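You operate a simulated robot arm through the tools that you are given. There is no shell and no other tool. Be economical: measure what you need, move in short steps, check, and stop when the job is done.

You are at the controls of a simulated two-armed robot. One attempt, no reset.

Task
Take the teal hand towel from the dining table top and hang it over the red half of the clothes rail.

It is judged by the outcome, as a careful person would: the job done as asked, and still so three seconds after it is handed in. It fails if anything else is knocked over, pushed out of place, dropped, spilled or broken. Flat cloth is picked up by pressing the open fingertips on it (5 to 10 N) and closing them slowly along it; thin cloth reads only 2 to 8 mm in the jaws.

Robot
Two 7-joint arms with two-finger parallel grippers on one trunk, on a base that drives. Base frame: it is fixed to the floor where the robot stands at the start and does not move with it; the origin is under the middle of the robot, x ahead of it, y to its left, z up; the surface under the hand at the start is at about z = 0.75. Readings come in m, rad, newtons and seconds.
The left shoulder is at the start at [0.028, 0.167, 1.125], the right one opposite. With the tool pointing down near the work surface each hand reaches from about 0.1 to 0.9 m from the robot's upright axis, wherever it stands, measured 20 degrees to its own side. Payload 4.4 kg a hand.
The tool frame of a hand sits at the grasp point between the pads (the TCP): z along the fingers, y along the line on which they close. The tips reach 0.023 m beyond it. Largest opening 0.094 m; finger width 0.038, thickness 0.01; the body of the gripper, 0.054 by 0.096 m, starts 0.039 m behind the TCP.
Orientation is told as [roll, pitch, yaw] about the base's x, y, z axes, in that order, counted from this pose: with the fingers straight down and closing along the base's y, the tool's x points along the base's -x, its y along +y and its z along -z.

Tools
- The arms move only by the tool play_rows. It takes "left_rows", "right_rows" or both (then of equal length, played together; a hand with none holds still); each is one flat list of numbers, 6 for each row, row after row: the shift along the tool's x, y, z in m, then the turn, a rotation vector about the tool's x, y, z in rad. In form: [x, y, z, rx, ry, rz, x, y, z, rx, ry, rz, ...]. A call has 1 to 10 rows; each row shifts and turns the commanded pose from where the row before left it, along the tool's axes as they then stand. "left_gripper" and "right_gripper" are, for a hand that has rows, the closure, from 0 (fully open) to 1 (shut), set as the call begins (left out, the last holds). Rows are played at 5 a second. More than 0.05 m and 0.15 rad between two rows, or a gripper value outside its range, and nothing of the call is played. Where a pose cannot be reached the arm comes as near as it can. A force on the tool above 40 N (or 10 N above the force at the start of the call, whichever is more), or a blocked arm, ends the call early, and 0.2 s more pass. The fingers move at their own pace (about 0.108 m/s each) and stop on an object; they squeeze with about 24 N. The grip force told is the motor's: it shows also when the fingers shut on nothing. Time passes only in rows, and 0.2 s behind the last, so rows that do not move let the fingers close. The reply holds the time, the measured pose of the TCP, the force on the tool along the base axes, the opening and the grip force, in the units named above and with some noise, with the torque about the TCP (base axes, N m) and any sound that the robot's microphone picked up, and new pictures: "pictures" is both (left out), scene, wrist or none (wrist: the cameras of the hands that moved).
- Cameras (640 x 400 px; columns grow to the right, rows downward): "scene" is now at [0.1263, -0.0399, 1.2823]; the picture's right is [0.07, -1.00, -0.02], its down [-0.67, -0.03, -0.75] and it looks along [0.74, 0.06, -0.67] (base axes); focal length 286 px, centre (320, 200). "left" rides on the left gripper at [0.086, -0.016, -0.075] in its tool frame; the picture's right is [0.18, 0.98, 0.00], its down [-0.58, 0.11, -0.81] and it looks along [-0.79, 0.15, 0.59] (tool axes); focal length 243 px, centre (320, 200). "right" rides on the right gripper at [0.087, 0.016, -0.075] in its tool frame; the picture's right is [-0.18, 0.98, 0.00], its down [-0.58, -0.11, -0.81] and it looks along [-0.79, -0.15, 0.59] (tool axes); focal length 243 px, centre (320, 200). There is no depth. A picture from a camera that has moved, and an enlarged one, comes with that camera's place and axes in the base frame and with its lens.
- slide_trunk(by): slides the trunk up (or, below 0, down) by that many m; the arms and the scene camera ride with it, the base frame stays. It gives what a move gives, with no picture.
- base_move(legs): drives the robot by 1 to 6 legs, each [ahead, left, turn to the left] in m, m and rad, along the robot's own axes; the way and the turn of a leg run together, so that a leg with both is an arc; at most 1.5 m and 3.142 rad a leg. The arms and the cameras ride along, it lands a little off, and it stops where it bumps. It gives what a move gives, and a new picture of the scene camera.
- turn_head(pan, tilt): turns the head with the scene camera to pan (to the left, within 1.396 rad either way) and tilt (down, from -0.506 to 1.204), counted from straight ahead of the robot. It gives what a move gives, and a new picture of the scene camera.
- close_up(camera, box): a new picture of the part [left, top, right, bottom] of that camera's present view, enlarged. No time passes.
- job_done(): hands the job in; it is judged then, once.

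Go step by step. Nothing tells you exact positions but the pictures and the camera data: compare them with the known pose of the tool, close in by small moves and look again before you grip or let go. The budget is 120 turns and 260 pictures, counting those below and the enlarged ones. Unless the task says otherwise, let go and move clear before handing in, and close with one line.

The tools are called after "Call:" as name(argument=value, ...) on one line, values as JSON. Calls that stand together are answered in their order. play_rows: Moves the arms, as the interface text tells. Its arguments: {"type":"object","properties":{"left_rows":{"type":"array"},"left_gripper":{"type":"number"},"right_rows":{"type":"array"},"right_gripper":{"type":"number"},"pictures":{"type":"string","enum":["both","scene","wrist","none"]}},"required":[]} The other tools are called the same way: slide_trunk (by) slides the trunk up or down; base_move (legs) drives the base; turn_head (pan, tilt) turns the head that bears the scene camera; close_up (camera, box) takes an enlarged picture of a part of a camera's view; job_done () hands the job in.

At the start:

```text
time: 0.0
left_tool_pos: [0.6072, 0.2932, 0.9878]
left_tool_rot: [0.013, -0.003, -0.009]
left_wrist_force: [-0.8, 0.0, 0.0]
left_ft_torque: [-0.04, -0.02, 0.0]
left_finger_gap: 0.0941
left_grip_force: 0.1
right_tool_pos: [0.6435, -0.2883, 0.9699]
right_tool_rot: [0.018, -0.014, 0.0]
right_wrist_force: [-0.7, -0.4, 0.6]
right_ft_torque: [0.0, 0.0, 0.01]
right_finger_gap: 0.0941
right_grip_force: 0.0
trunk travel left (down, up): [-0.2, 0.363]
robot x, y, heading: [-0.0098, -0.0307, 0.001]
head pan, tilt: [0.066, 0.745]
```

scene: 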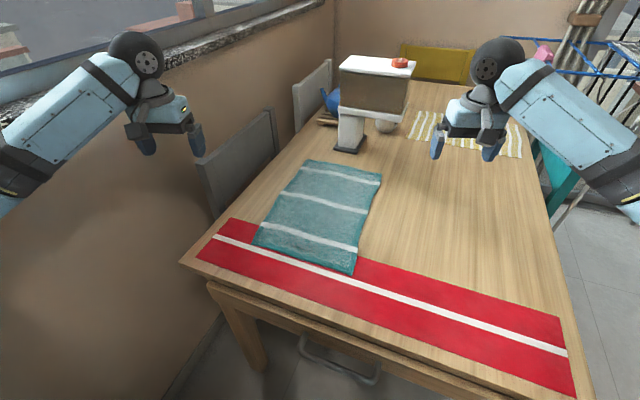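
right: 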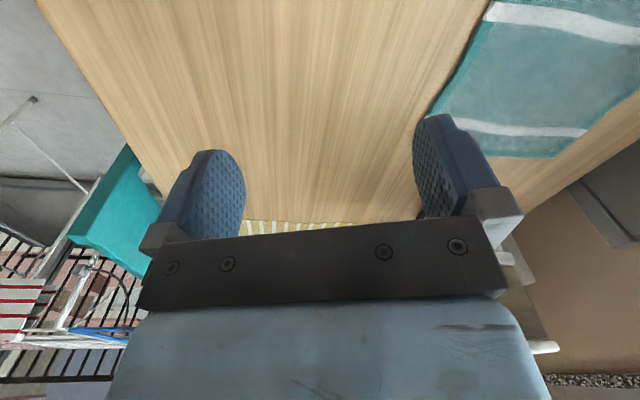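
left: 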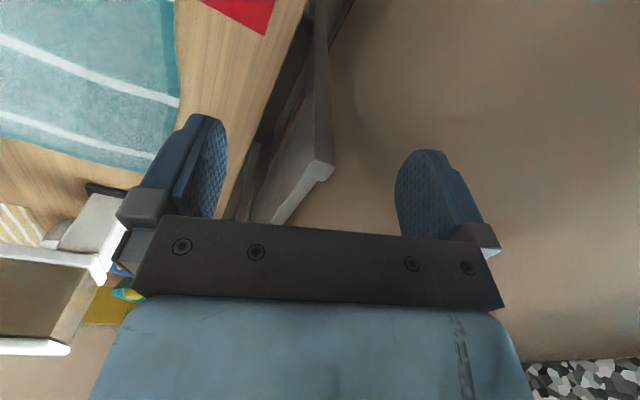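

I see the teal towel on the table, a red runner partly beneath it, and something like a blue drying rack at the far right. I'll look around for the rail.

Call:
turn_head(pan=-0.7, tilt=0.35)

Call:
turn_head(pan=-1.39, tilt=0.45)

```text
time: 1.1
left_tool_pos: [0.6079, 0.2936, 0.9855]
left_tool_rot: [0.014, 0.001, -0.005]
left_wrist_force: [0.3, -0.2, -1.2]
left_ft_torque: [-0.02, -0.03, -0.02]
left_finger_gap: 0.0942
left_grip_force: 0.2
right_tool_pos: [0.6429, -0.2891, 0.9701]
right_tool_rot: [0.018, -0.014, 0.001]
right_wrist_force: [-0.3, -0.1, 0.5]
right_ft_torque: [0.01, 0.0, 0.01]
right_finger_gap: 0.0939
right_grip_force: 0.1
trunk travel left (down, up): [-0.2, 0.363]
robot x, y, heading: [-0.0096, -0.0304, -0.001]
head pan, tilt: [-0.7, 0.351]
camera scene: at [0.115, -0.1063, 1.3163], right [-0.64, -0.77, -0.02], down [-0.25, 0.24, -0.94], along [0.72, -0.6, -0.34], focal length 286 px, centre (320, 200)
```

scene: 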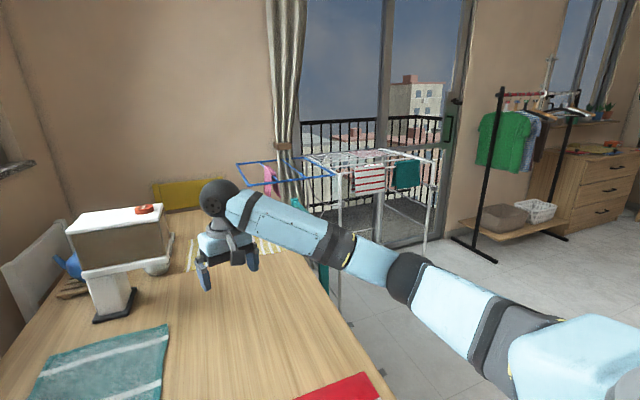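

```text
time: 2.2
left_tool_pos: [0.6075, 0.2946, 0.9868]
left_tool_rot: [0.013, -0.001, -0.008]
left_wrist_force: [0.2, 0.6, 0.2]
left_ft_torque: [0.01, -0.03, 0.02]
left_finger_gap: 0.094
left_grip_force: 0.0
right_tool_pos: [0.6427, -0.2886, 0.97]
right_tool_rot: [0.018, -0.014, 0.0]
right_wrist_force: [0.1, 0.0, 0.0]
right_ft_torque: [0.04, 0.01, 0.01]
right_finger_gap: 0.0938
right_grip_force: 0.0
trunk travel left (down, up): [-0.2, 0.363]
robot x, y, heading: [-0.0118, -0.0247, -0.0]
head pan, tilt: [-1.389, 0.45]
camera scene: at [0.0605, -0.1366, 1.3058], right [-0.98, -0.18, -0.02], down [-0.07, 0.44, -0.89], along [0.17, -0.88, -0.45], focal length 286 px, centre (320, 200)
```

scene: 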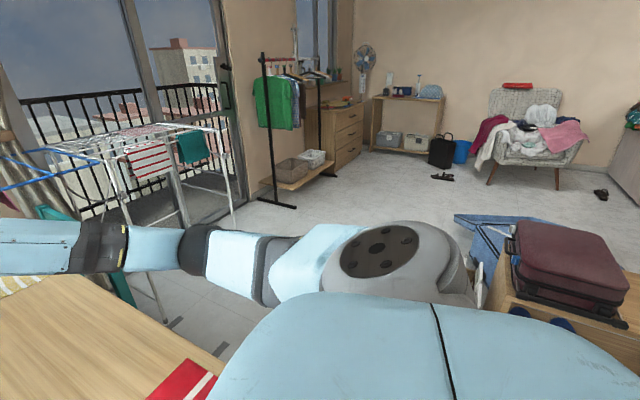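

Call:
close_up(camera="scene", box=[220, 30, 380, 220])

Call:
close_up(camera="scene", box=[0, 90, 260, 300])

```text
2.11 times, centred on (300, 125) of scene
camera zoom: at [0.0605, -0.1366, 1.3058], right [-0.98, -0.18, -0.02], down [-0.07, 0.44, -0.89], along [0.17, -0.88, -0.45], focal length 603 px, centre (362, 358)
```

zoom: 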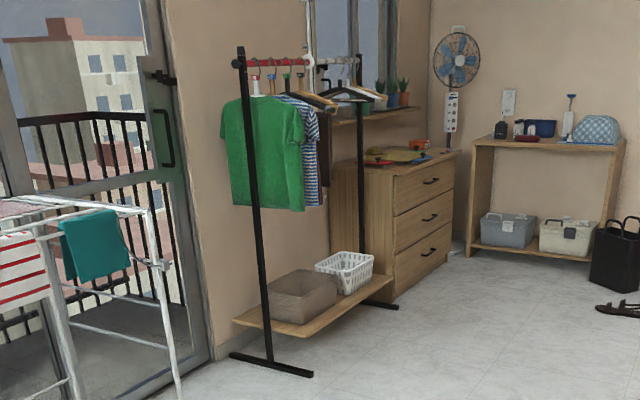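

```text
1.90 times, centred on (130, 195) of scene
camera zoom: at [0.0605, -0.1366, 1.3058], right [-0.98, -0.18, -0.02], down [-0.07, 0.44, -0.89], along [0.17, -0.88, -0.45], focal length 545 px, centre (682, 210)
```

zoom: 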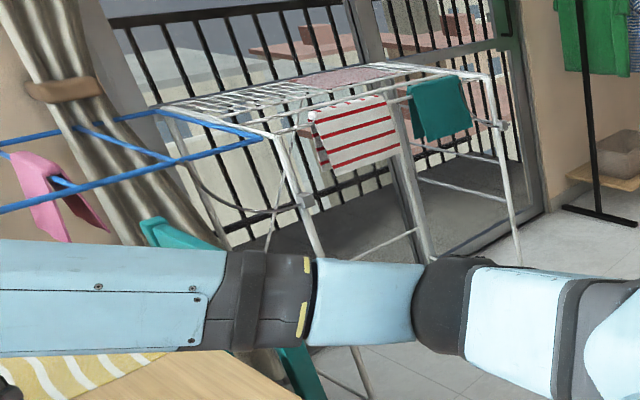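

The garment rack with a bar that starts red is at about (1.0, -2.6) with its top at about z = 1.3. I'll zoom in to see the free bar.

Call:
close_up(camera="scene", box=[250, 45, 340, 101])

```text
7.11 times, centred on (295, 73) of scene
camera zoom: at [0.0605, -0.1366, 1.3058], right [-0.98, -0.18, -0.02], down [-0.07, 0.44, -0.89], along [0.17, -0.88, -0.45], focal length 2036 px, centre (498, 1103)
```

zoom: 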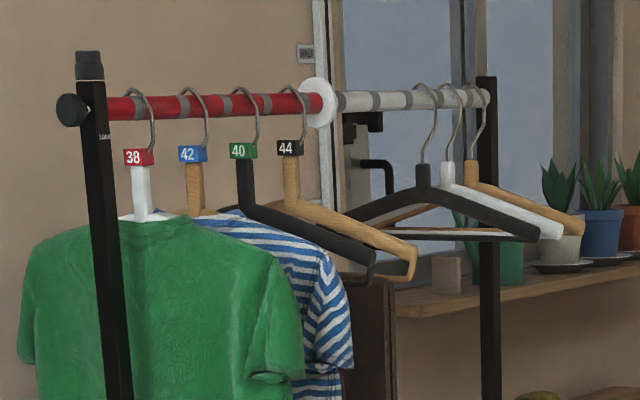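

The rail's red half runs from the near post at about (0.98, -2.58) to the collar at about (0.84, -3.02), at z of about 1.28. Four hangers sit on it about 0.1 m apart, so a gathered towel has to hang in a gap. I'll grip the far short edge, which lies on bare table, with the right hand, and look at the towel again first.

Call:
turn_head(pan=0.0, tilt=0.6)

Call:
close_up(camera="scene", box=[220, 60, 440, 200])

```text
time: 3.7
left_tool_pos: [0.6073, 0.2928, 0.9858]
left_tool_rot: [0.012, 0.001, -0.006]
left_wrist_force: [-0.5, -0.7, 0.5]
left_ft_torque: [-0.02, 0.0, 0.02]
left_finger_gap: 0.0939
left_grip_force: 0.1
right_tool_pos: [0.6437, -0.2887, 0.9695]
right_tool_rot: [0.017, -0.013, 0.0]
right_wrist_force: [-0.5, -0.6, -0.3]
right_ft_torque: [0.01, -0.03, 0.03]
right_finger_gap: 0.094
right_grip_force: 0.0
trunk travel left (down, up): [-0.2, 0.363]
robot x, y, heading: [-0.0086, -0.0293, -0.0]
head pan, tilt: [0.0, 0.6]
camera scene: at [0.1328, -0.0461, 1.2947], right [0.0, -1.0, -0.02], down [-0.55, 0.01, -0.83], along [0.83, 0.01, -0.55], focal length 286 px, centre (320, 200)
```

scene: 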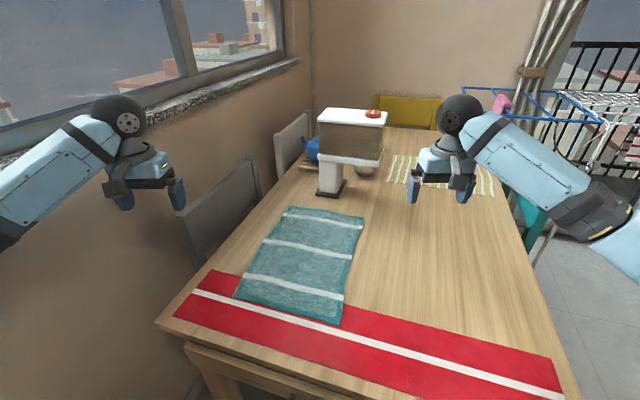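

```text
2.86 times, centred on (330, 130) of scene
camera zoom: at [0.1328, -0.0461, 1.2947], right [0.0, -1.0, -0.02], down [-0.55, 0.01, -0.83], along [0.83, 0.01, -0.55], focal length 818 px, centre (291, 400)
```

zoom: 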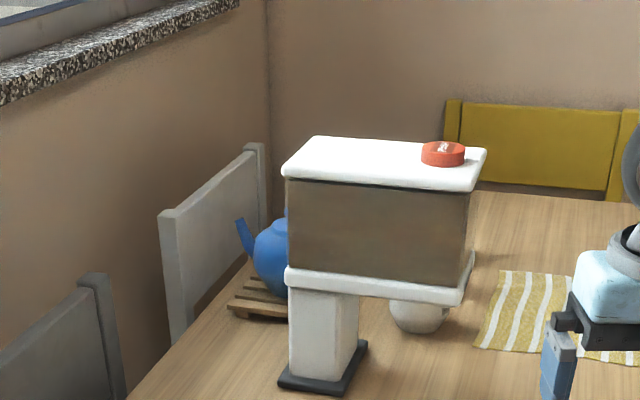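

The far edge's midpoint is at about (0.88, -0.05), and the box stand is about 0.1 m beyond it. I'll bring the right hand over it with the fingers tilted forward, so the wrist stays clear of the box.

Call:
play_rows(right_rows=[-0.022, 0.035, 0, 0, 0, 0, -0.022, 0.035, 0, 0, 0, 0, -0.022, 0.035, 0, 0, 0, 0, -0.022, 0.035, 0, 0, 0, 0, -0.022, 0.035, 0, 0, 0, 0, -0.022, 0.035, 0, 0, 0, 0, -0.022, 0.035, 0, 0, 0, 0, 0, 0, 0, 0, 0, 0.145, 0, 0, 0, 0, 0, 0.145, 0, 0, 0, 0, -0.14, 0], pictures="none")

Call:
play_rows(right_rows=[0, 0, 0, 0, -0.14, 0, 0, 0, 0, 0, -0.14, 0, 0, 0, 0, 0, 0, 0])

```text
time: 5.9
left_tool_pos: [0.6086, 0.2935, 0.9862]
left_tool_rot: [0.012, 0.002, -0.008]
left_wrist_force: [-1.3, 0.7, 0.1]
left_ft_torque: [0.02, -0.03, -0.04]
left_finger_gap: 0.0939
left_grip_force: 0.1
right_tool_pos: [0.7984, -0.044, 0.9755]
right_tool_rot: [0.019, -0.146, -0.294]
right_wrist_force: [-0.3, -0.1, 1.4]
right_ft_torque: [0.0, 0.0, 0.0]
right_finger_gap: 0.0941
right_grip_force: 0.0
trunk travel left (down, up): [-0.2, 0.363]
robot x, y, heading: [-0.0075, -0.0267, 0.002]
head pan, tilt: [0.0, 0.6]
```

```text
time: 6.7
left_tool_pos: [0.6094, 0.294, 0.9862]
left_tool_rot: [0.011, 0.002, -0.009]
left_wrist_force: [0.3, -0.8, 0.2]
left_ft_torque: [-0.04, 0.02, -0.02]
left_finger_gap: 0.0937
left_grip_force: 0.0
right_tool_pos: [0.7982, -0.0442, 0.9744]
right_tool_rot: [0.023, -0.427, -0.299]
right_wrist_force: [-0.4, -0.9, 0.3]
right_ft_torque: [0.03, 0.0, 0.03]
right_finger_gap: 0.0944
right_grip_force: 0.1
trunk travel left (down, up): [-0.2, 0.363]
robot x, y, heading: [-0.0069, -0.0277, 0.005]
head pan, tilt: [0.0, 0.6]
camera scene: at [0.1336, -0.0463, 1.2946], right [0.0, -1.0, -0.02], down [-0.55, 0.01, -0.83], along [0.83, 0.01, -0.55], focal length 286 px, centre (320, 200)
camera right: at [0.6984, 0.0031, 1.0068], right [0.44, 0.89, 0.1], down [0.15, -0.18, 0.97], along [0.88, -0.41, -0.21], focal length 243 px, centre (320, 200)
```

scene: 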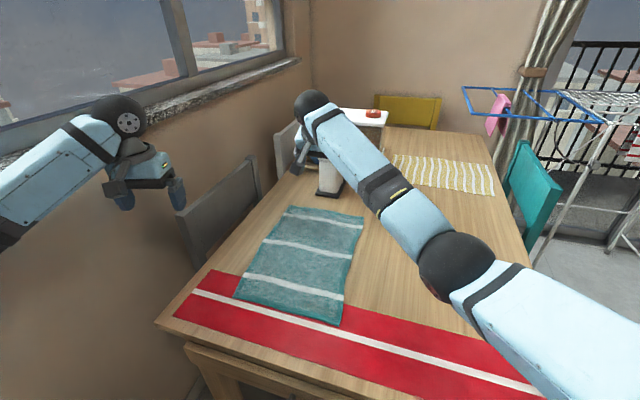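
right: 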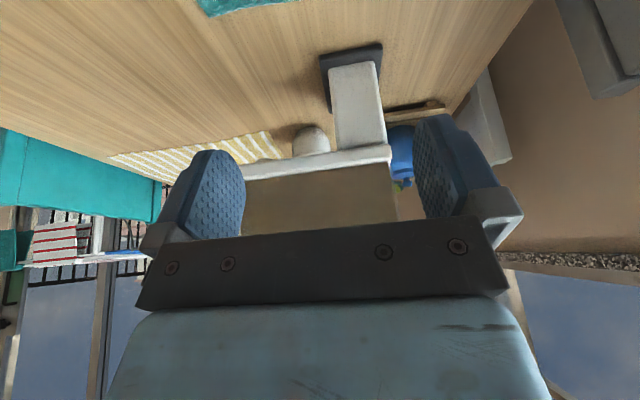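

The hand is lined up. I'll lower it to just above the towel's far edge.

Call:
play_rows(right_rows=[0.003, 0.0045, 0.041, 0, 0, 0, 0.003, 0.0045, 0.041, 0, 0, 0, 0.003, 0.0045, 0.041, 0, 0, 0, 0.003, 0.0045, 0.041, 0, 0, 0])

Call:
close_up(camera="scene", box=[240, 120, 440, 245])

```text
time: 7.7
left_tool_pos: [0.6091, 0.2941, 0.9852]
left_tool_rot: [0.012, 0.001, -0.008]
left_wrist_force: [-0.5, 0.0, 0.2]
left_ft_torque: [-0.01, 0.02, 0.01]
left_finger_gap: 0.094
left_grip_force: 0.1
right_tool_pos: [0.848, -0.0432, 0.8388]
right_tool_rot: [0.021, -0.429, -0.298]
right_wrist_force: [0.8, -0.7, -0.7]
right_ft_torque: [0.01, 0.01, -0.02]
right_finger_gap: 0.094
right_grip_force: 0.1
right hand out of reach, approached as far as the arm can: row 4
trunk travel left (down, up): [-0.2, 0.363]
robot x, y, heading: [-0.0107, -0.0272, 0.001]
head pan, tilt: [0.0, 0.6]
camera scene: at [0.1339, -0.0464, 1.2945], right [0.0, -1.0, -0.02], down [-0.56, 0.01, -0.83], along [0.83, 0.01, -0.55], focal length 286 px, centre (320, 200)
camera right: at [0.7483, 0.0037, 0.8711], right [0.44, 0.89, 0.1], down [0.15, -0.18, 0.97], along [0.89, -0.41, -0.21], focal length 243 px, centre (320, 200)
```

scene: 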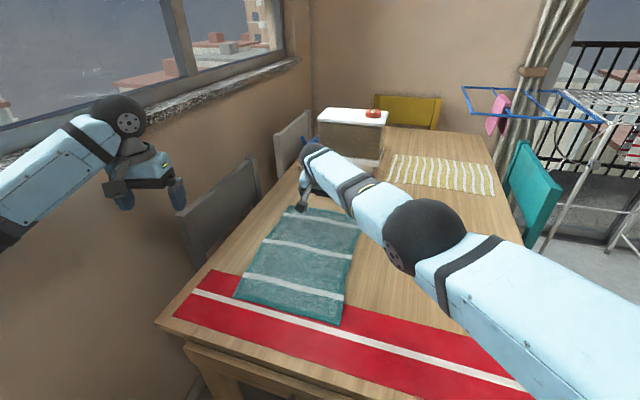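
right: 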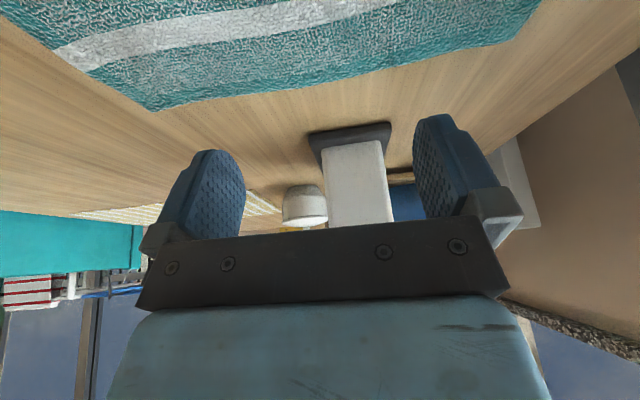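

```text
3.20 times, centred on (340, 182) of scene
camera zoom: at [0.1339, -0.0464, 1.2945], right [0.0, -1.0, -0.02], down [-0.56, 0.01, -0.83], along [0.83, 0.01, -0.55], focal length 916 px, centre (256, 256)
```

zoom: 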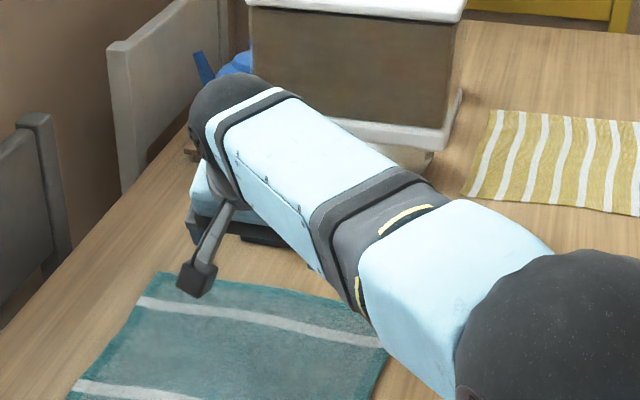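

The arm is at its reach limit, so I'll tilt the fingers more to bring the wrist closer.

Call:
play_rows(right_rows=[0, 0, -0.01, 0, -0.14, 0, 0, 0, 0, 0, -0.14, 0, 0, 0, 0, 0, 0, 0], pictures="none")

```text
time: 8.5
left_tool_pos: [0.6093, 0.294, 0.9849]
left_tool_rot: [0.011, 0.004, -0.008]
left_wrist_force: [-0.5, 0.4, 0.4]
left_ft_torque: [-0.01, -0.01, 0.01]
left_finger_gap: 0.094
left_grip_force: 0.0
right_tool_pos: [0.8426, -0.0424, 0.8486]
right_tool_rot: [0.026, -0.708, -0.307]
right_wrist_force: [0.0, 1.0, 0.2]
right_ft_torque: [0.01, 0.0, 0.0]
right_finger_gap: 0.0939
right_grip_force: 0.0
trunk travel left (down, up): [-0.2, 0.363]
robot x, y, heading: [-0.0109, -0.0254, 0.001]
head pan, tilt: [0.0, 0.6]
```

Call:
play_rows(right_rows=[0.017, 0.0015, 0.0275, 0, 0, 0, 0.017, 0.0015, 0.0275, 0, 0, 0])

Call:
close_up(camera="right", box=[120, 0, 560, 275])

```text
time: 9.1
left_tool_pos: [0.6091, 0.2934, 0.9864]
left_tool_rot: [0.013, 0.002, -0.009]
left_wrist_force: [0.3, 0.4, -0.2]
left_ft_torque: [0.04, -0.01, -0.02]
left_finger_gap: 0.094
left_grip_force: 0.1
right_tool_pos: [0.8538, -0.0404, 0.7842]
right_tool_rot: [0.026, -0.707, -0.307]
right_wrist_force: [-0.3, -0.6, 1.4]
right_ft_torque: [-0.03, 0.01, -0.01]
right_finger_gap: 0.0941
right_grip_force: 0.1
trunk travel left (down, up): [-0.2, 0.363]
robot x, y, heading: [-0.0072, -0.0265, 0.001]
head pan, tilt: [0.0, 0.6]
camera scene: at [0.1341, -0.0464, 1.2945], right [0.0, -1.0, -0.02], down [-0.56, 0.01, -0.83], along [0.83, 0.01, -0.56], focal length 286 px, centre (320, 200)
camera right: at [0.7496, 0.0081, 0.7849], right [0.41, 0.9, 0.14], down [-0.12, -0.1, 0.99], along [0.9, -0.43, 0.06], focal length 243 px, centre (320, 200)
```

scene: 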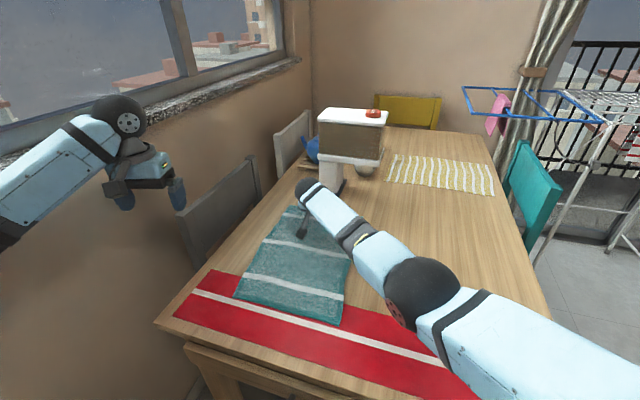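
right: 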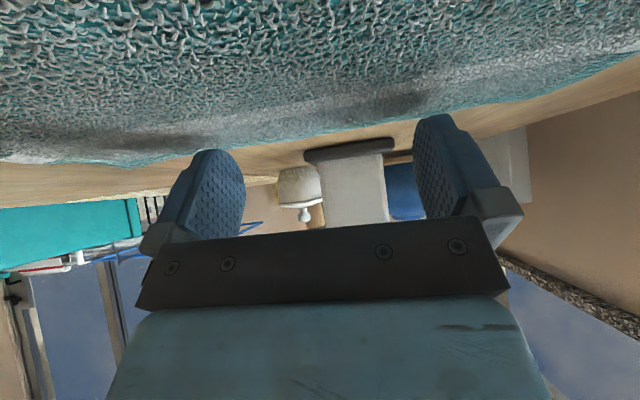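

```text
1.45 times, centred on (340, 138) of right
camera zoom: at [0.7496, 0.0081, 0.7849], right [0.41, 0.9, 0.14], down [-0.12, -0.1, 0.99], along [0.9, -0.43, 0.06], focal length 353 px, centre (291, 291)
```

zoom: 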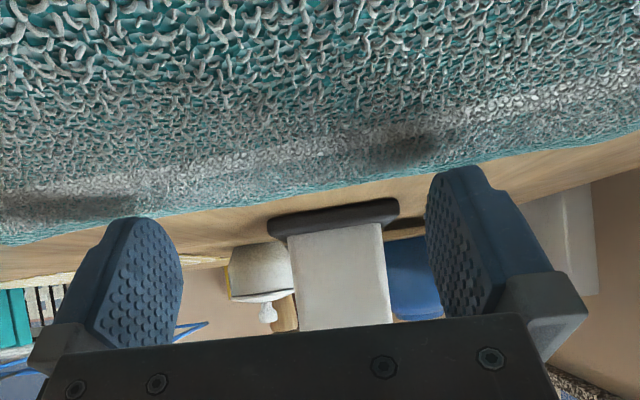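

The fingertips are a little above the towel, about 2 cm inside the edge. I'll press down in small steps and watch the force.

Call:
play_rows(right_rows=[0.0033, 0, 0.0038, 0, 0, 0], pictures="none")

Call:
play_rows(right_rows=[0.0033, 0, 0.0038, 0, 0, 0], pictures="none")

```text
time: 9.5
left_tool_pos: [0.6082, 0.2929, 0.9858]
left_tool_rot: [0.011, 0.002, -0.01]
left_wrist_force: [0.2, 0.7, -0.3]
left_ft_torque: [0.01, 0.0, 0.0]
left_finger_gap: 0.0941
left_grip_force: 0.0
right_tool_pos: [0.8543, -0.0413, 0.7826]
right_tool_rot: [0.027, -0.713, -0.308]
right_wrist_force: [-3.5, -2.3, 17.4]
right_ft_torque: [-0.82, 0.31, -0.14]
right_finger_gap: 0.0939
right_grip_force: 0.0
trunk travel left (down, up): [-0.2, 0.363]
robot x, y, heading: [-0.0058, -0.0287, -0.0]
head pan, tilt: [0.0, 0.6]
```

```text
time: 10.1
left_tool_pos: [0.6083, 0.2922, 0.9858]
left_tool_rot: [0.008, 0.003, -0.011]
left_wrist_force: [1.3, -0.2, -0.3]
left_ft_torque: [0.01, -0.02, 0.03]
left_finger_gap: 0.094
left_grip_force: 0.0
right_tool_pos: [0.8559, -0.0394, 0.7842]
right_tool_rot: [0.026, -0.719, -0.305]
right_wrist_force: [-3.3, 0.4, 11.1]
right_ft_torque: [-0.52, 0.27, -0.18]
right_finger_gap: 0.0941
right_grip_force: 0.0
trunk travel left (down, up): [-0.2, 0.363]
robot x, y, heading: [-0.0101, -0.0306, 0.003]
head pan, tilt: [0.0, 0.6]
stopped in row 1 (right hand): the force on the tool passed its limit at 42 N (the readings are from after the stop); the commanded pose is now the measured one
```

Only the right finger bears on the cloth because of a slight roll. I'll level the hand and press again.

Call:
play_rows(right_rows=[-0.0026, 0, -0.003, 0.015, 0, -0.013, 0, 0, 0, 0, 0, 0], pictures="none")

Call:
play_rows(right_rows=[0.0018, 0, 0.0021, 0, 0, 0], pictures="none")

```text
time: 10.7
left_tool_pos: [0.6091, 0.2918, 0.9846]
left_tool_rot: [0.01, 0.002, -0.01]
left_wrist_force: [0.1, 0.1, -0.1]
left_ft_torque: [-0.04, 0.02, 0.01]
left_finger_gap: 0.0941
left_grip_force: 0.2
right_tool_pos: [0.8535, -0.0399, 0.784]
right_tool_rot: [-0.001, -0.713, -0.29]
right_wrist_force: [-0.5, -0.2, -0.4]
right_ft_torque: [0.0, 0.01, 0.02]
right_finger_gap: 0.0939
right_grip_force: 0.0
trunk travel left (down, up): [-0.2, 0.363]
robot x, y, heading: [-0.0086, -0.0296, 0.001]
head pan, tilt: [0.0, 0.6]
```

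```text
time: 11.1
left_tool_pos: [0.6093, 0.2922, 0.9854]
left_tool_rot: [0.012, 0.002, -0.01]
left_wrist_force: [0.2, 0.1, -0.9]
left_ft_torque: [-0.01, -0.02, 0.0]
left_finger_gap: 0.0943
left_grip_force: 0.1
right_tool_pos: [0.8552, -0.0401, 0.7835]
right_tool_rot: [0.001, -0.715, -0.29]
right_wrist_force: [-1.7, -0.4, 4.2]
right_ft_torque: [-0.02, 0.02, 0.03]
right_finger_gap: 0.094
right_grip_force: 0.1
trunk travel left (down, up): [-0.2, 0.363]
robot x, y, heading: [-0.0124, -0.0266, -0.003]
head pan, tilt: [0.0, 0.6]
```

The load is balanced now. I'll press slightly more and close slowly.

Call:
play_rows(right_rows=[0.0008, 0, 0.0009, 0, 0, 0], right_gripper=0.15, pictures="none")

Call:
play_rows(right_rows=[0, 0, 0, 0, 0, 0], right_gripper=0.35, pictures="wrist")

```text
time: 11.5
left_tool_pos: [0.6091, 0.2915, 0.9855]
left_tool_rot: [0.01, 0.002, -0.012]
left_wrist_force: [-0.6, -0.5, -0.1]
left_ft_torque: [0.0, -0.01, 0.02]
left_finger_gap: 0.0941
left_grip_force: 0.1
right_tool_pos: [0.8551, -0.0392, 0.7821]
right_tool_rot: [0.002, -0.718, -0.29]
right_wrist_force: [1.2, -0.1, 7.9]
right_ft_torque: [-0.08, 0.01, -0.02]
right_finger_gap: 0.0794
right_grip_force: 0.0
trunk travel left (down, up): [-0.2, 0.363]
robot x, y, heading: [-0.0113, -0.0271, 0.001]
head pan, tilt: [0.0, 0.6]
```

```text
time: 11.9
left_tool_pos: [0.6093, 0.2913, 0.9852]
left_tool_rot: [0.011, 0.0, -0.011]
left_wrist_force: [-0.1, 0.4, -0.8]
left_ft_torque: [-0.03, 0.03, 0.01]
left_finger_gap: 0.0939
left_grip_force: 0.0
right_tool_pos: [0.8536, -0.0395, 0.7816]
right_tool_rot: [0.001, -0.717, -0.289]
right_wrist_force: [1.0, 0.1, 10.4]
right_ft_torque: [-0.1, -0.03, 0.02]
right_finger_gap: 0.0603
right_grip_force: 0.0
trunk travel left (down, up): [-0.2, 0.363]
robot x, y, heading: [-0.0104, -0.0302, -0.003]
head pan, tilt: [0.0, 0.6]
camera right: at [0.7503, 0.0089, 0.7814], right [0.41, 0.9, 0.12], down [-0.12, -0.08, 0.99], along [0.9, -0.42, 0.07], focal length 243 px, centre (320, 200)
```

right: 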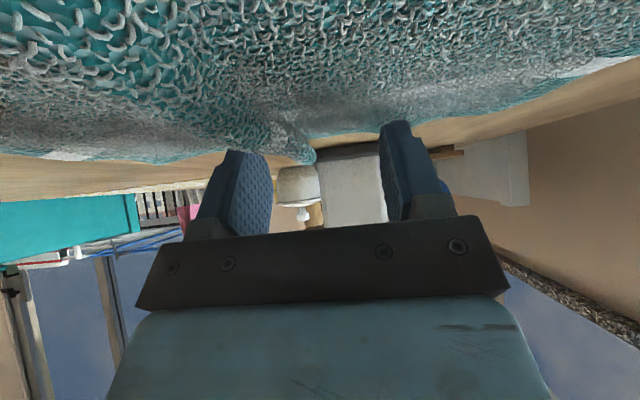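

The cloth is gathering into a ridge between the fingers. I'll keep closing.

Call:
play_rows(right_rows=[0, 0, 0, 0, 0, 0], right_gripper=0.55, pictures="none")

Call:
play_rows(right_rows=[0, 0, 0, 0, 0, 0], right_gripper=0.75, pictures="none")

Call:
play_rows(right_rows=[0, 0, 0, 0, 0, 0, 0, 0, 0, 0, 0, 0, 0, 0, 0, 0, 0, 0], right_gripper=1.0)

```text
time: 12.3
left_tool_pos: [0.609, 0.2906, 0.9854]
left_tool_rot: [0.011, 0.0, -0.01]
left_wrist_force: [0.5, 0.2, -0.1]
left_ft_torque: [0.02, -0.02, 0.04]
left_finger_gap: 0.0944
left_grip_force: 0.1
right_tool_pos: [0.8544, -0.04, 0.7821]
right_tool_rot: [0.003, -0.716, -0.29]
right_wrist_force: [0.0, -0.8, 13.0]
right_ft_torque: [-0.08, 0.01, 0.01]
right_finger_gap: 0.0413
right_grip_force: 0.0
trunk travel left (down, up): [-0.2, 0.363]
robot x, y, heading: [-0.0068, -0.0273, -0.005]
head pan, tilt: [0.0, 0.6]
```

```text
time: 12.7
left_tool_pos: [0.6091, 0.2918, 0.9855]
left_tool_rot: [0.009, 0.002, -0.011]
left_wrist_force: [0.6, 0.8, -0.3]
left_ft_torque: [0.0, 0.0, -0.01]
left_finger_gap: 0.0941
left_grip_force: 0.0
right_tool_pos: [0.8544, -0.04, 0.7813]
right_tool_rot: [0.001, -0.716, -0.288]
right_wrist_force: [-0.6, 0.2, 15.4]
right_ft_torque: [-0.05, 0.04, -0.01]
right_finger_gap: 0.0225
right_grip_force: 0.0
trunk travel left (down, up): [-0.2, 0.363]
robot x, y, heading: [-0.0109, -0.0292, -0.008]
head pan, tilt: [0.0, 0.6]
```

```text
time: 13.5
left_tool_pos: [0.6101, 0.2921, 0.9859]
left_tool_rot: [0.011, 0.002, -0.013]
left_wrist_force: [-0.8, 0.5, -0.3]
left_ft_torque: [-0.01, 0.01, 0.0]
left_finger_gap: 0.0939
left_grip_force: 0.0
right_tool_pos: [0.8539, -0.0389, 0.7813]
right_tool_rot: [0.001, -0.714, -0.29]
right_wrist_force: [-2.3, -0.4, 19.7]
right_ft_torque: [-0.03, 0.07, 0.03]
right_finger_gap: 0.0099
right_grip_force: 24.6
trunk travel left (down, up): [-0.2, 0.363]
robot x, y, heading: [-0.0109, -0.0285, 0.002]
head pan, tilt: [0.0, 0.6]
camera scene: at [0.1336, -0.0452, 1.2946], right [0.0, -1.0, -0.02], down [-0.55, 0.01, -0.83], along [0.83, 0.01, -0.55], focal length 286 px, centre (320, 200)
camera right: at [0.7503, 0.0087, 0.7812], right [0.41, 0.9, 0.12], down [-0.12, -0.08, 0.99], along [0.9, -0.42, 0.07], focal length 243 px, centre (320, 200)
```

scene: 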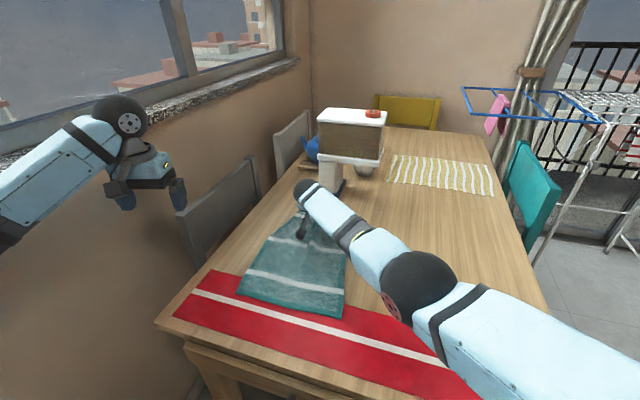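
right: 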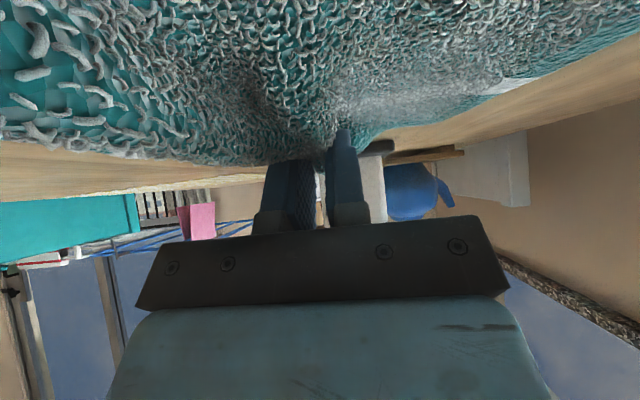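

Towel pinched, with the jaws reading 9.9 mm. I'll lift it up and back toward the robot.

Call:
play_rows(right_rows=[-0.026, 0, -0.03, 0, 0, 0, -0.026, 0, -0.03, 0, 0, 0, -0.026, 0, -0.03, 0, 0, 0, -0.026, 0, -0.03, 0, 0, 0, -0.026, 0, -0.03, 0, 0, 0, -0.0043, -0.009, -0.0387, 0, 0, 0, -0.0043, -0.009, -0.0387, 0, 0, 0, -0.0043, -0.009, -0.0387, 0, 0, 0, -0.0043, -0.009, -0.0387, 0, 0, 0])

```text
time: 15.5
left_tool_pos: [0.6106, 0.2923, 0.9836]
left_tool_rot: [0.01, 0.003, -0.013]
left_wrist_force: [-0.7, 0.6, 0.1]
left_ft_torque: [0.0, -0.01, 0.0]
left_finger_gap: 0.0938
left_grip_force: 0.0
right_tool_pos: [0.7589, -0.0511, 1.1072]
right_tool_rot: [0.001, -0.713, -0.287]
right_wrist_force: [0.2, -0.5, -1.2]
right_ft_torque: [0.01, -0.01, -0.06]
right_finger_gap: 0.0093
right_grip_force: 24.0
trunk travel left (down, up): [-0.2, 0.363]
robot x, y, heading: [-0.0129, -0.0299, 0.001]
head pan, tilt: [0.0, 0.6]
camera scene: at [0.1346, -0.0457, 1.2944], right [0.0, -1.0, -0.02], down [-0.56, 0.01, -0.83], along [0.83, 0.01, -0.56], focal length 286 px, centre (320, 200)
camera right: at [0.6551, -0.0028, 1.1054], right [0.41, 0.9, 0.12], down [-0.12, -0.08, 0.99], along [0.9, -0.42, 0.07], focal length 243 px, centre (320, 200)
```

scene: 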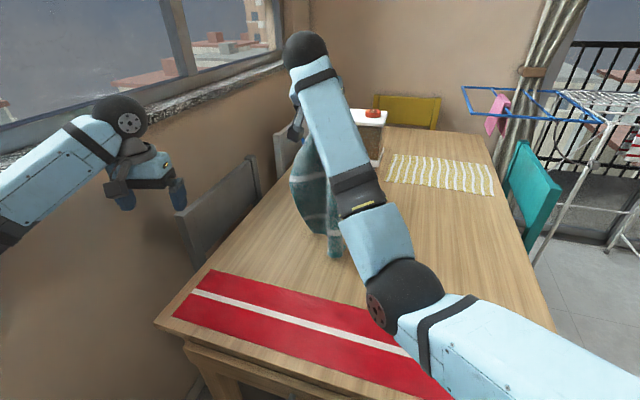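
right: 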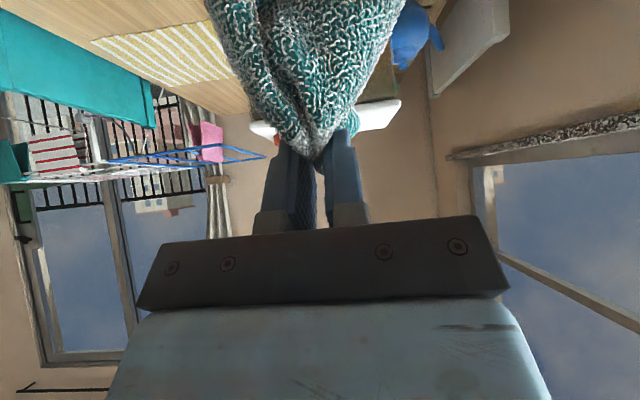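

The towel is held and hanging freely. I'll raise the trunk and check the route to the right.

Call:
slide_trunk(by=0.3)

Call:
turn_head(pan=-1.39, tilt=0.9)

```text
time: 18.5
left_tool_pos: [0.6149, 0.2896, 1.2781]
left_tool_rot: [0.005, 0.011, -0.016]
left_wrist_force: [-0.5, -0.2, 0.8]
left_ft_torque: [-0.02, -0.01, 0.0]
left_finger_gap: 0.0942
left_grip_force: 0.1
right_tool_pos: [0.765, -0.05, 1.4007]
right_tool_rot: [-0.006, -0.708, -0.284]
right_wrist_force: [0.2, 0.6, 0.0]
right_ft_torque: [0.02, -0.01, -0.03]
right_finger_gap: 0.0089
right_grip_force: 24.4
trunk travel left (down, up): [-0.5, 0.063]
robot x, y, heading: [-0.0088, -0.0302, -0.003]
head pan, tilt: [0.0, 0.6]
```

```text
time: 20.0
left_tool_pos: [0.6142, 0.288, 1.2779]
left_tool_rot: [0.004, 0.01, -0.015]
left_wrist_force: [-0.5, -0.2, 0.0]
left_ft_torque: [-0.03, -0.02, 0.0]
left_finger_gap: 0.094
left_grip_force: 0.1
right_tool_pos: [0.7644, -0.0507, 1.3999]
right_tool_rot: [-0.009, -0.707, -0.283]
right_wrist_force: [0.6, -0.1, -0.3]
right_ft_torque: [0.02, 0.0, -0.02]
right_finger_gap: 0.0092
right_grip_force: 24.0
trunk travel left (down, up): [-0.5, 0.063]
robot x, y, heading: [-0.0113, -0.0339, -0.001]
head pan, tilt: [-1.389, 0.901]
camera scene: at [0.0665, -0.1191, 1.5673], right [-0.98, -0.18, -0.01], down [-0.14, 0.78, -0.61], along [0.11, -0.6, -0.79], focal length 286 px, centre (320, 200)
```

scene: 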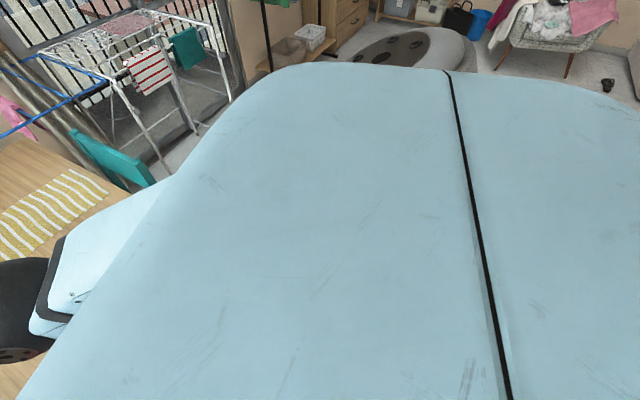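

I'll back off a little and turn right toward the rail, so that I can see the route.

Call:
turn_head(pan=0.0, tilt=0.6)

Call:
base_move(legs=[[-0.1, 0, 0], [0, 0, -1.4]])

```text
time: 21.5
left_tool_pos: [0.6139, 0.2896, 1.28]
left_tool_rot: [0.007, 0.01, -0.015]
left_wrist_force: [-0.9, -0.6, -0.5]
left_ft_torque: [0.02, 0.05, 0.02]
left_finger_gap: 0.0941
left_grip_force: 0.0
right_tool_pos: [0.7648, -0.0517, 1.3996]
right_tool_rot: [-0.005, -0.707, -0.284]
right_wrist_force: [-0.2, -0.5, -0.7]
right_ft_torque: [0.08, 0.0, -0.02]
right_finger_gap: 0.0089
right_grip_force: 23.7
trunk travel left (down, up): [-0.5, 0.063]
robot x, y, heading: [-0.011, -0.0309, -0.002]
head pan, tilt: [0.0, 0.6]
camera scene: at [0.1413, -0.0455, 1.5933], right [0.0, -1.0, -0.01], down [-0.56, 0.01, -0.83], along [0.83, 0.01, -0.56], focal length 286 px, centre (320, 200)
```

scene: 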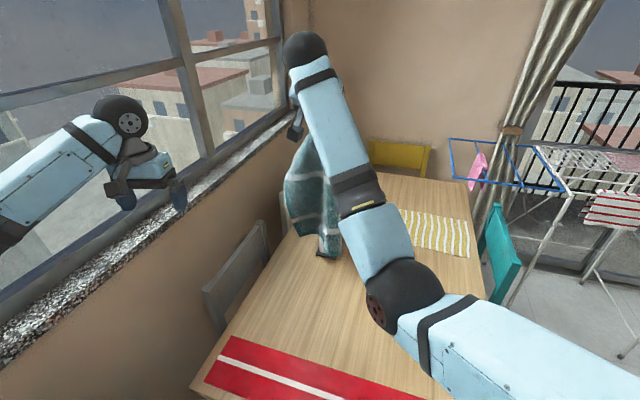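

```text
time: 26.1
left_tool_pos: [0.3377, -0.5809, 1.2717]
left_tool_rot: [-0.005, 0.015, -1.388]
left_wrist_force: [0.7, 0.4, -0.3]
left_ft_torque: [-0.01, 0.0, 0.01]
left_finger_gap: 0.0938
left_grip_force: 0.0
right_tool_pos: [0.0317, -0.7942, 1.3962]
right_tool_rot: [-0.027, -0.707, -1.648]
right_wrist_force: [-0.1, -0.4, -0.3]
right_ft_torque: [0.0, 0.01, 0.16]
right_finger_gap: 0.0082
right_grip_force: 24.1
trunk travel left (down, up): [-0.5, 0.063]
robot x, y, heading: [-0.1123, -0.0279, -1.376]
head pan, tilt: [0.0, 0.6]
camera scene: at [-0.0804, -0.182, 1.5929], right [-0.98, -0.19, 0.0], down [-0.11, 0.55, -0.83], along [0.16, -0.81, -0.56], focal length 286 px, centre (320, 200)
```

scene: 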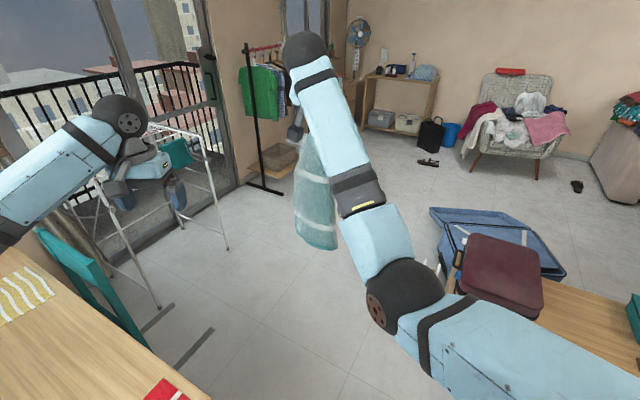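

The way ahead is clear: the drying rack is to the left and the suitcase bench to the right. I'll drive forward toward the rail.

Call:
base_move(legs=[[1.3, 0, -0.1], [0.6, 0, 0]])

```text
time: 35.5
left_tool_pos: [0.5167, -2.487, 1.2727]
left_tool_rot: [-0.005, 0.015, -1.483]
left_wrist_force: [0.1, -0.5, -0.7]
left_ft_torque: [0.0, 0.04, -0.01]
left_finger_gap: 0.0938
left_grip_force: 0.1
right_tool_pos: [0.1918, -2.6692, 1.398]
right_tool_rot: [-0.023, -0.706, -1.744]
right_wrist_force: [0.3, -0.2, 0.6]
right_ft_torque: [-0.02, 0.01, 0.13]
right_finger_gap: 0.0087
right_grip_force: 23.7
trunk travel left (down, up): [-0.5, 0.063]
robot x, y, heading: [0.1258, -1.8938, -1.471]
head pan, tilt: [0.0, 0.6]
camera scene: at [0.1384, -2.0501, 1.593], right [-1.0, -0.1, 0.0], down [-0.06, 0.56, -0.83], along [0.08, -0.82, -0.56], focal length 286 px, centre (320, 200)
```

scene: 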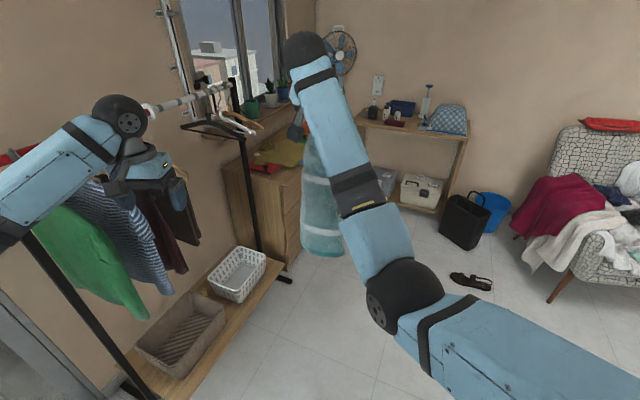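

The rail is now to the left and close by. Before turning I'll tuck the left arm, and raise and retract the right hand so the towel clears the hangers.

Call:
play_rows(left_rows=[0.03, 0, 0, 0, 0, 0, 0.03, 0, 0, 0, 0, 0, 0.03, 0, 0, 0, 0, 0, 0.03, 0, 0, 0, 0, 0, 0.03, 0, 0, 0, 0, 0, 0.03, 0, 0, 0, 0, 0, 0.03, 0, 0, 0, 0, 0, 0.03, 0, 0, 0, 0, 0, 0, 0, 0, 0, 0, 0, 0, 0, 0, 0, 0, 0], right_rows=[-0.0035, -0.0054, -0.0338, 0, 0, 0, -0.0035, -0.0054, -0.0338, 0, 0, 0, -0.0035, -0.0054, -0.0338, 0, 0, 0, -0.0035, -0.0054, -0.0338, 0, 0, 0, -0.0035, -0.0054, -0.0338, 0, 0, 0, -0.0035, -0.0054, -0.0338, 0, 0, 0, -0.0035, -0.0054, -0.0338, 0, 0, 0, -0.0035, -0.0054, -0.0338, 0, 0, 0, -0.0035, -0.0054, -0.0338, 0, 0, 0, -0.0035, -0.0054, -0.0338, 0, 0, 0], pictures="none")

Call:
slide_trunk(by=0.06)

Call:
turn_head(pan=0.6, tilt=0.5)

```text
time: 37.7
left_tool_pos: [0.497, -2.2469, 1.2766]
left_tool_rot: [-0.006, 0.011, -1.483]
left_wrist_force: [0.3, 0.2, -0.5]
left_ft_torque: [-0.02, -0.01, 0.02]
left_finger_gap: 0.094
left_grip_force: 0.1
right_tool_pos: [0.2093, -2.6106, 1.6588]
right_tool_rot: [-0.024, -0.708, -1.744]
right_wrist_force: [0.6, 0.1, 0.1]
right_ft_torque: [0.0, 0.01, 0.1]
right_finger_gap: 0.0083
right_grip_force: 23.8
right hand out of reach, approached as far as the arm can: row 4, 5, 6, 7, 8, 9, 10
trunk travel left (down, up): [-0.5, 0.063]
robot x, y, heading: [0.1187, -1.8914, -1.475]
head pan, tilt: [0.0, 0.6]
```

```text
time: 38.7
left_tool_pos: [0.4974, -2.2486, 1.3354]
left_tool_rot: [-0.005, 0.014, -1.485]
left_wrist_force: [0.3, -0.1, 0.0]
left_ft_torque: [-0.03, -0.02, -0.01]
left_finger_gap: 0.0941
left_grip_force: 0.1
right_tool_pos: [0.2076, -2.6128, 1.7177]
right_tool_rot: [-0.022, -0.71, -1.746]
right_wrist_force: [-0.2, 0.0, 0.0]
right_ft_torque: [-0.01, 0.0, 0.16]
right_finger_gap: 0.0082
right_grip_force: 23.7
trunk travel left (down, up): [-0.56, 0.003]
robot x, y, heading: [0.1221, -1.8961, -1.476]
head pan, tilt: [0.0, 0.6]
```

```text
time: 39.7
left_tool_pos: [0.4971, -2.2474, 1.337]
left_tool_rot: [-0.005, 0.014, -1.484]
left_wrist_force: [-0.7, -0.4, 0.4]
left_ft_torque: [0.04, 0.01, 0.01]
left_finger_gap: 0.0941
left_grip_force: 0.1
right_tool_pos: [0.2078, -2.6116, 1.7171]
right_tool_rot: [-0.023, -0.708, -1.745]
right_wrist_force: [0.5, 0.1, -0.7]
right_ft_torque: [-0.02, 0.02, 0.15]
right_finger_gap: 0.0083
right_grip_force: 24.2
trunk travel left (down, up): [-0.56, 0.003]
robot x, y, heading: [0.1258, -1.8974, -1.473]
head pan, tilt: [0.6, 0.499]
camera scene: at [0.1882, -2.0324, 1.6619], right [-0.77, -0.64, 0.0], down [-0.31, 0.37, -0.88], along [0.56, -0.67, -0.48], focal length 286 px, centre (320, 200)
```

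scene: 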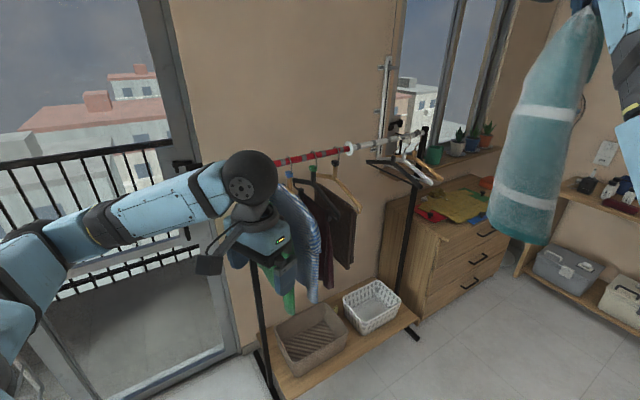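

The towel's bottom is now above hook height. I'll turn to face the rail, which I keep about 1 m ahead, and strafe right part of the way.

Call:
turn_head(pan=0.0, tilt=0.45)

Call:
base_move(legs=[[0, 0, 1.17], [0, -0.45, 0]])

```text
time: 40.7
left_tool_pos: [0.4961, -2.2469, 1.3354]
left_tool_rot: [-0.006, 0.014, -1.481]
left_wrist_force: [0.5, 0.8, -1.3]
left_ft_torque: [-0.01, -0.01, -0.02]
left_finger_gap: 0.0942
left_grip_force: 0.0
right_tool_pos: [0.2063, -2.6123, 1.7176]
right_tool_rot: [-0.024, -0.709, -1.745]
right_wrist_force: [0.8, 0.4, -1.2]
right_ft_torque: [-0.03, 0.01, 0.14]
right_finger_gap: 0.0083
right_grip_force: 23.9
trunk travel left (down, up): [-0.56, 0.003]
robot x, y, heading: [0.1212, -1.8964, -1.475]
head pan, tilt: [0.0, 0.45]
camera scene: at [0.139, -2.0542, 1.6664], right [-1.0, -0.1, 0.0], down [-0.04, 0.43, -0.9], along [0.09, -0.9, -0.44], focal length 286 px, centre (320, 200)
```

scene: 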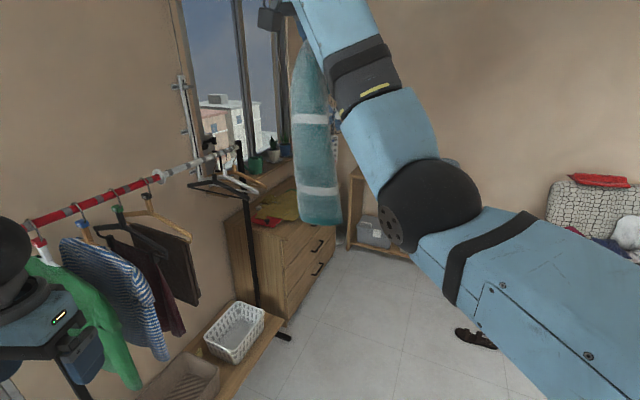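

```text
time: 48.1
left_tool_pos: [0.4617, -2.1143, 1.3371]
left_tool_rot: [-0.004, 0.014, -0.309]
left_wrist_force: [-0.1, 0.6, 0.6]
left_ft_torque: [-0.01, -0.03, 0.0]
left_finger_gap: 0.0942
left_grip_force: 0.0
right_tool_pos: [0.6855, -2.5221, 1.7172]
right_tool_rot: [-0.022, -0.708, -0.569]
right_wrist_force: [0.9, 0.5, -1.2]
right_ft_torque: [-0.02, -0.01, -0.15]
right_finger_gap: 0.0083
right_grip_force: 23.7
trunk travel left (down, up): [-0.56, 0.003]
robot x, y, heading: [-0.0099, -2.3212, -0.298]
head pan, tilt: [0.0, 0.45]
camera scene: at [0.1434, -2.3693, 1.6664], right [-0.29, -0.96, 0.0], down [-0.42, 0.13, -0.9], along [0.86, -0.26, -0.44], focal length 286 px, centre (320, 200)
```

scene: 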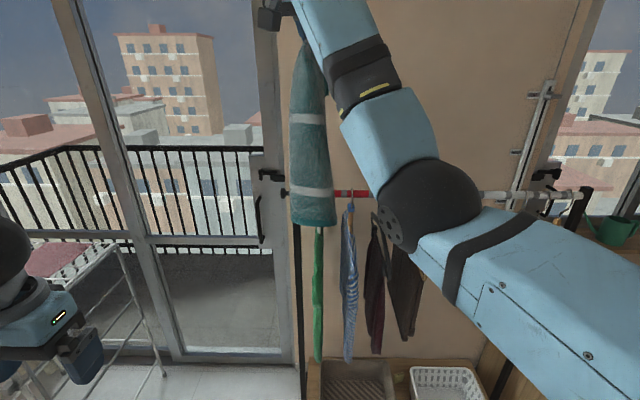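

I have a good view of the rail now. The towel hangs about 0.1 m wide, and the red half lies just beyond it. The arm hides the hooks, so I'll check with the wrist cameras.

Call:
close_up(camera="right", box=[0, 0, 640, 400])

Call:
close_up(camera="scene", box=[270, 150, 430, 250])

```text
1.00 times, centred on (320, 200) of right (not enlarged: the box is as wide or as high as the picture)
camera zoom: at [0.5993, -2.4441, 1.7174], right [0.66, 0.74, 0.1], down [-0.12, -0.03, 0.99], along [0.74, -0.67, 0.07], focal length 243 px, centre (320, 200)
```

zoom: 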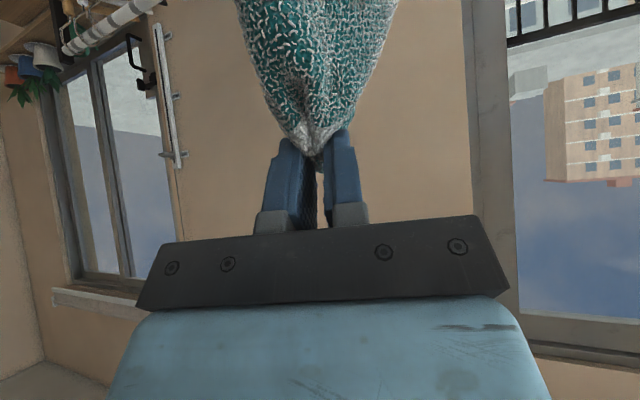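

```text
4.00 times, centred on (350, 200) of scene
camera zoom: at [0.1434, -2.3693, 1.6664], right [-0.29, -0.96, 0.0], down [-0.42, 0.13, -0.9], along [0.86, -0.26, -0.44], focal length 1145 px, centre (200, 200)
```

zoom: 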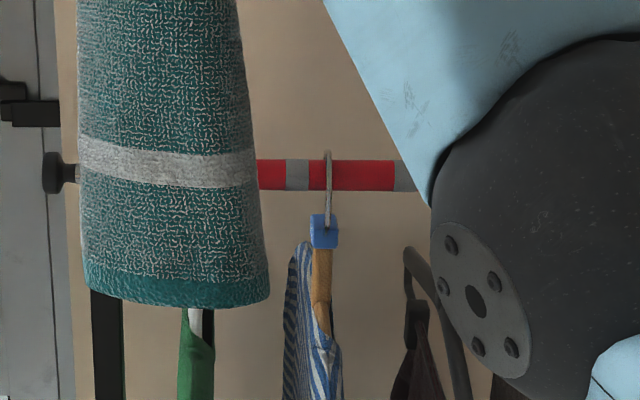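

I'll strafe right so that the whole red half shows to the left of the towel.

Call:
base_move(legs=[[0, -0.5, 0]])

Call:
close_up(camera="scene", box=[100, 140, 320, 278])

```text
time: 53.0
left_tool_pos: [0.3121, -2.5948, 1.3359]
left_tool_rot: [-0.007, 0.014, -0.304]
left_wrist_force: [-0.1, -0.2, 0.3]
left_ft_torque: [0.0, -0.01, 0.0]
left_finger_gap: 0.0942
left_grip_force: 0.1
right_tool_pos: [0.5378, -3.0018, 1.7175]
right_tool_rot: [-0.022, -0.709, -0.564]
right_wrist_force: [-0.5, 0.3, -1.0]
right_ft_torque: [-0.01, 0.02, -0.12]
right_finger_gap: 0.0085
right_grip_force: 23.9
trunk travel left (down, up): [-0.56, 0.003]
robot x, y, heading: [-0.1518, -2.8075, -0.291]
head pan, tilt: [0.0, 0.45]
camera scene: at [-0.0039, -2.8528, 1.6664], right [-0.29, -0.96, 0.0], down [-0.42, 0.13, -0.9], along [0.86, -0.26, -0.44], focal length 286 px, centre (320, 200)
```

scene: 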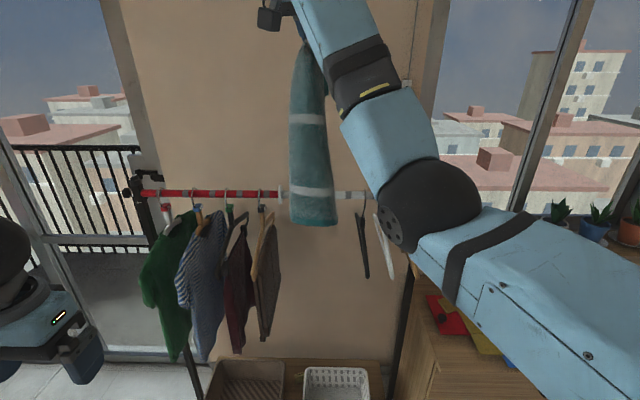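

```text
2.90 times, centred on (210, 209) of scene
camera zoom: at [-0.0039, -2.8528, 1.6664], right [-0.29, -0.96, 0.0], down [-0.42, 0.13, -0.9], along [0.86, -0.26, -0.44], focal length 830 px, centre (639, 174)
```

zoom: 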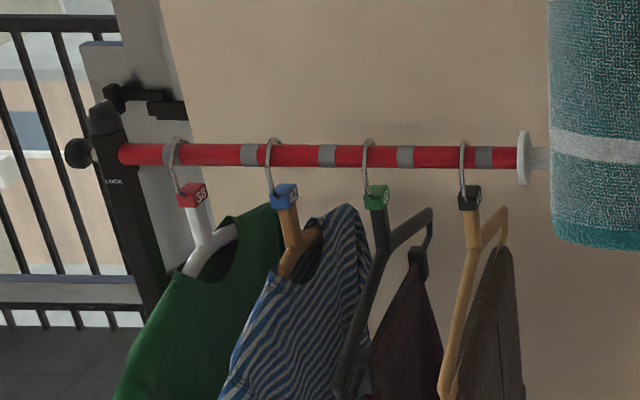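

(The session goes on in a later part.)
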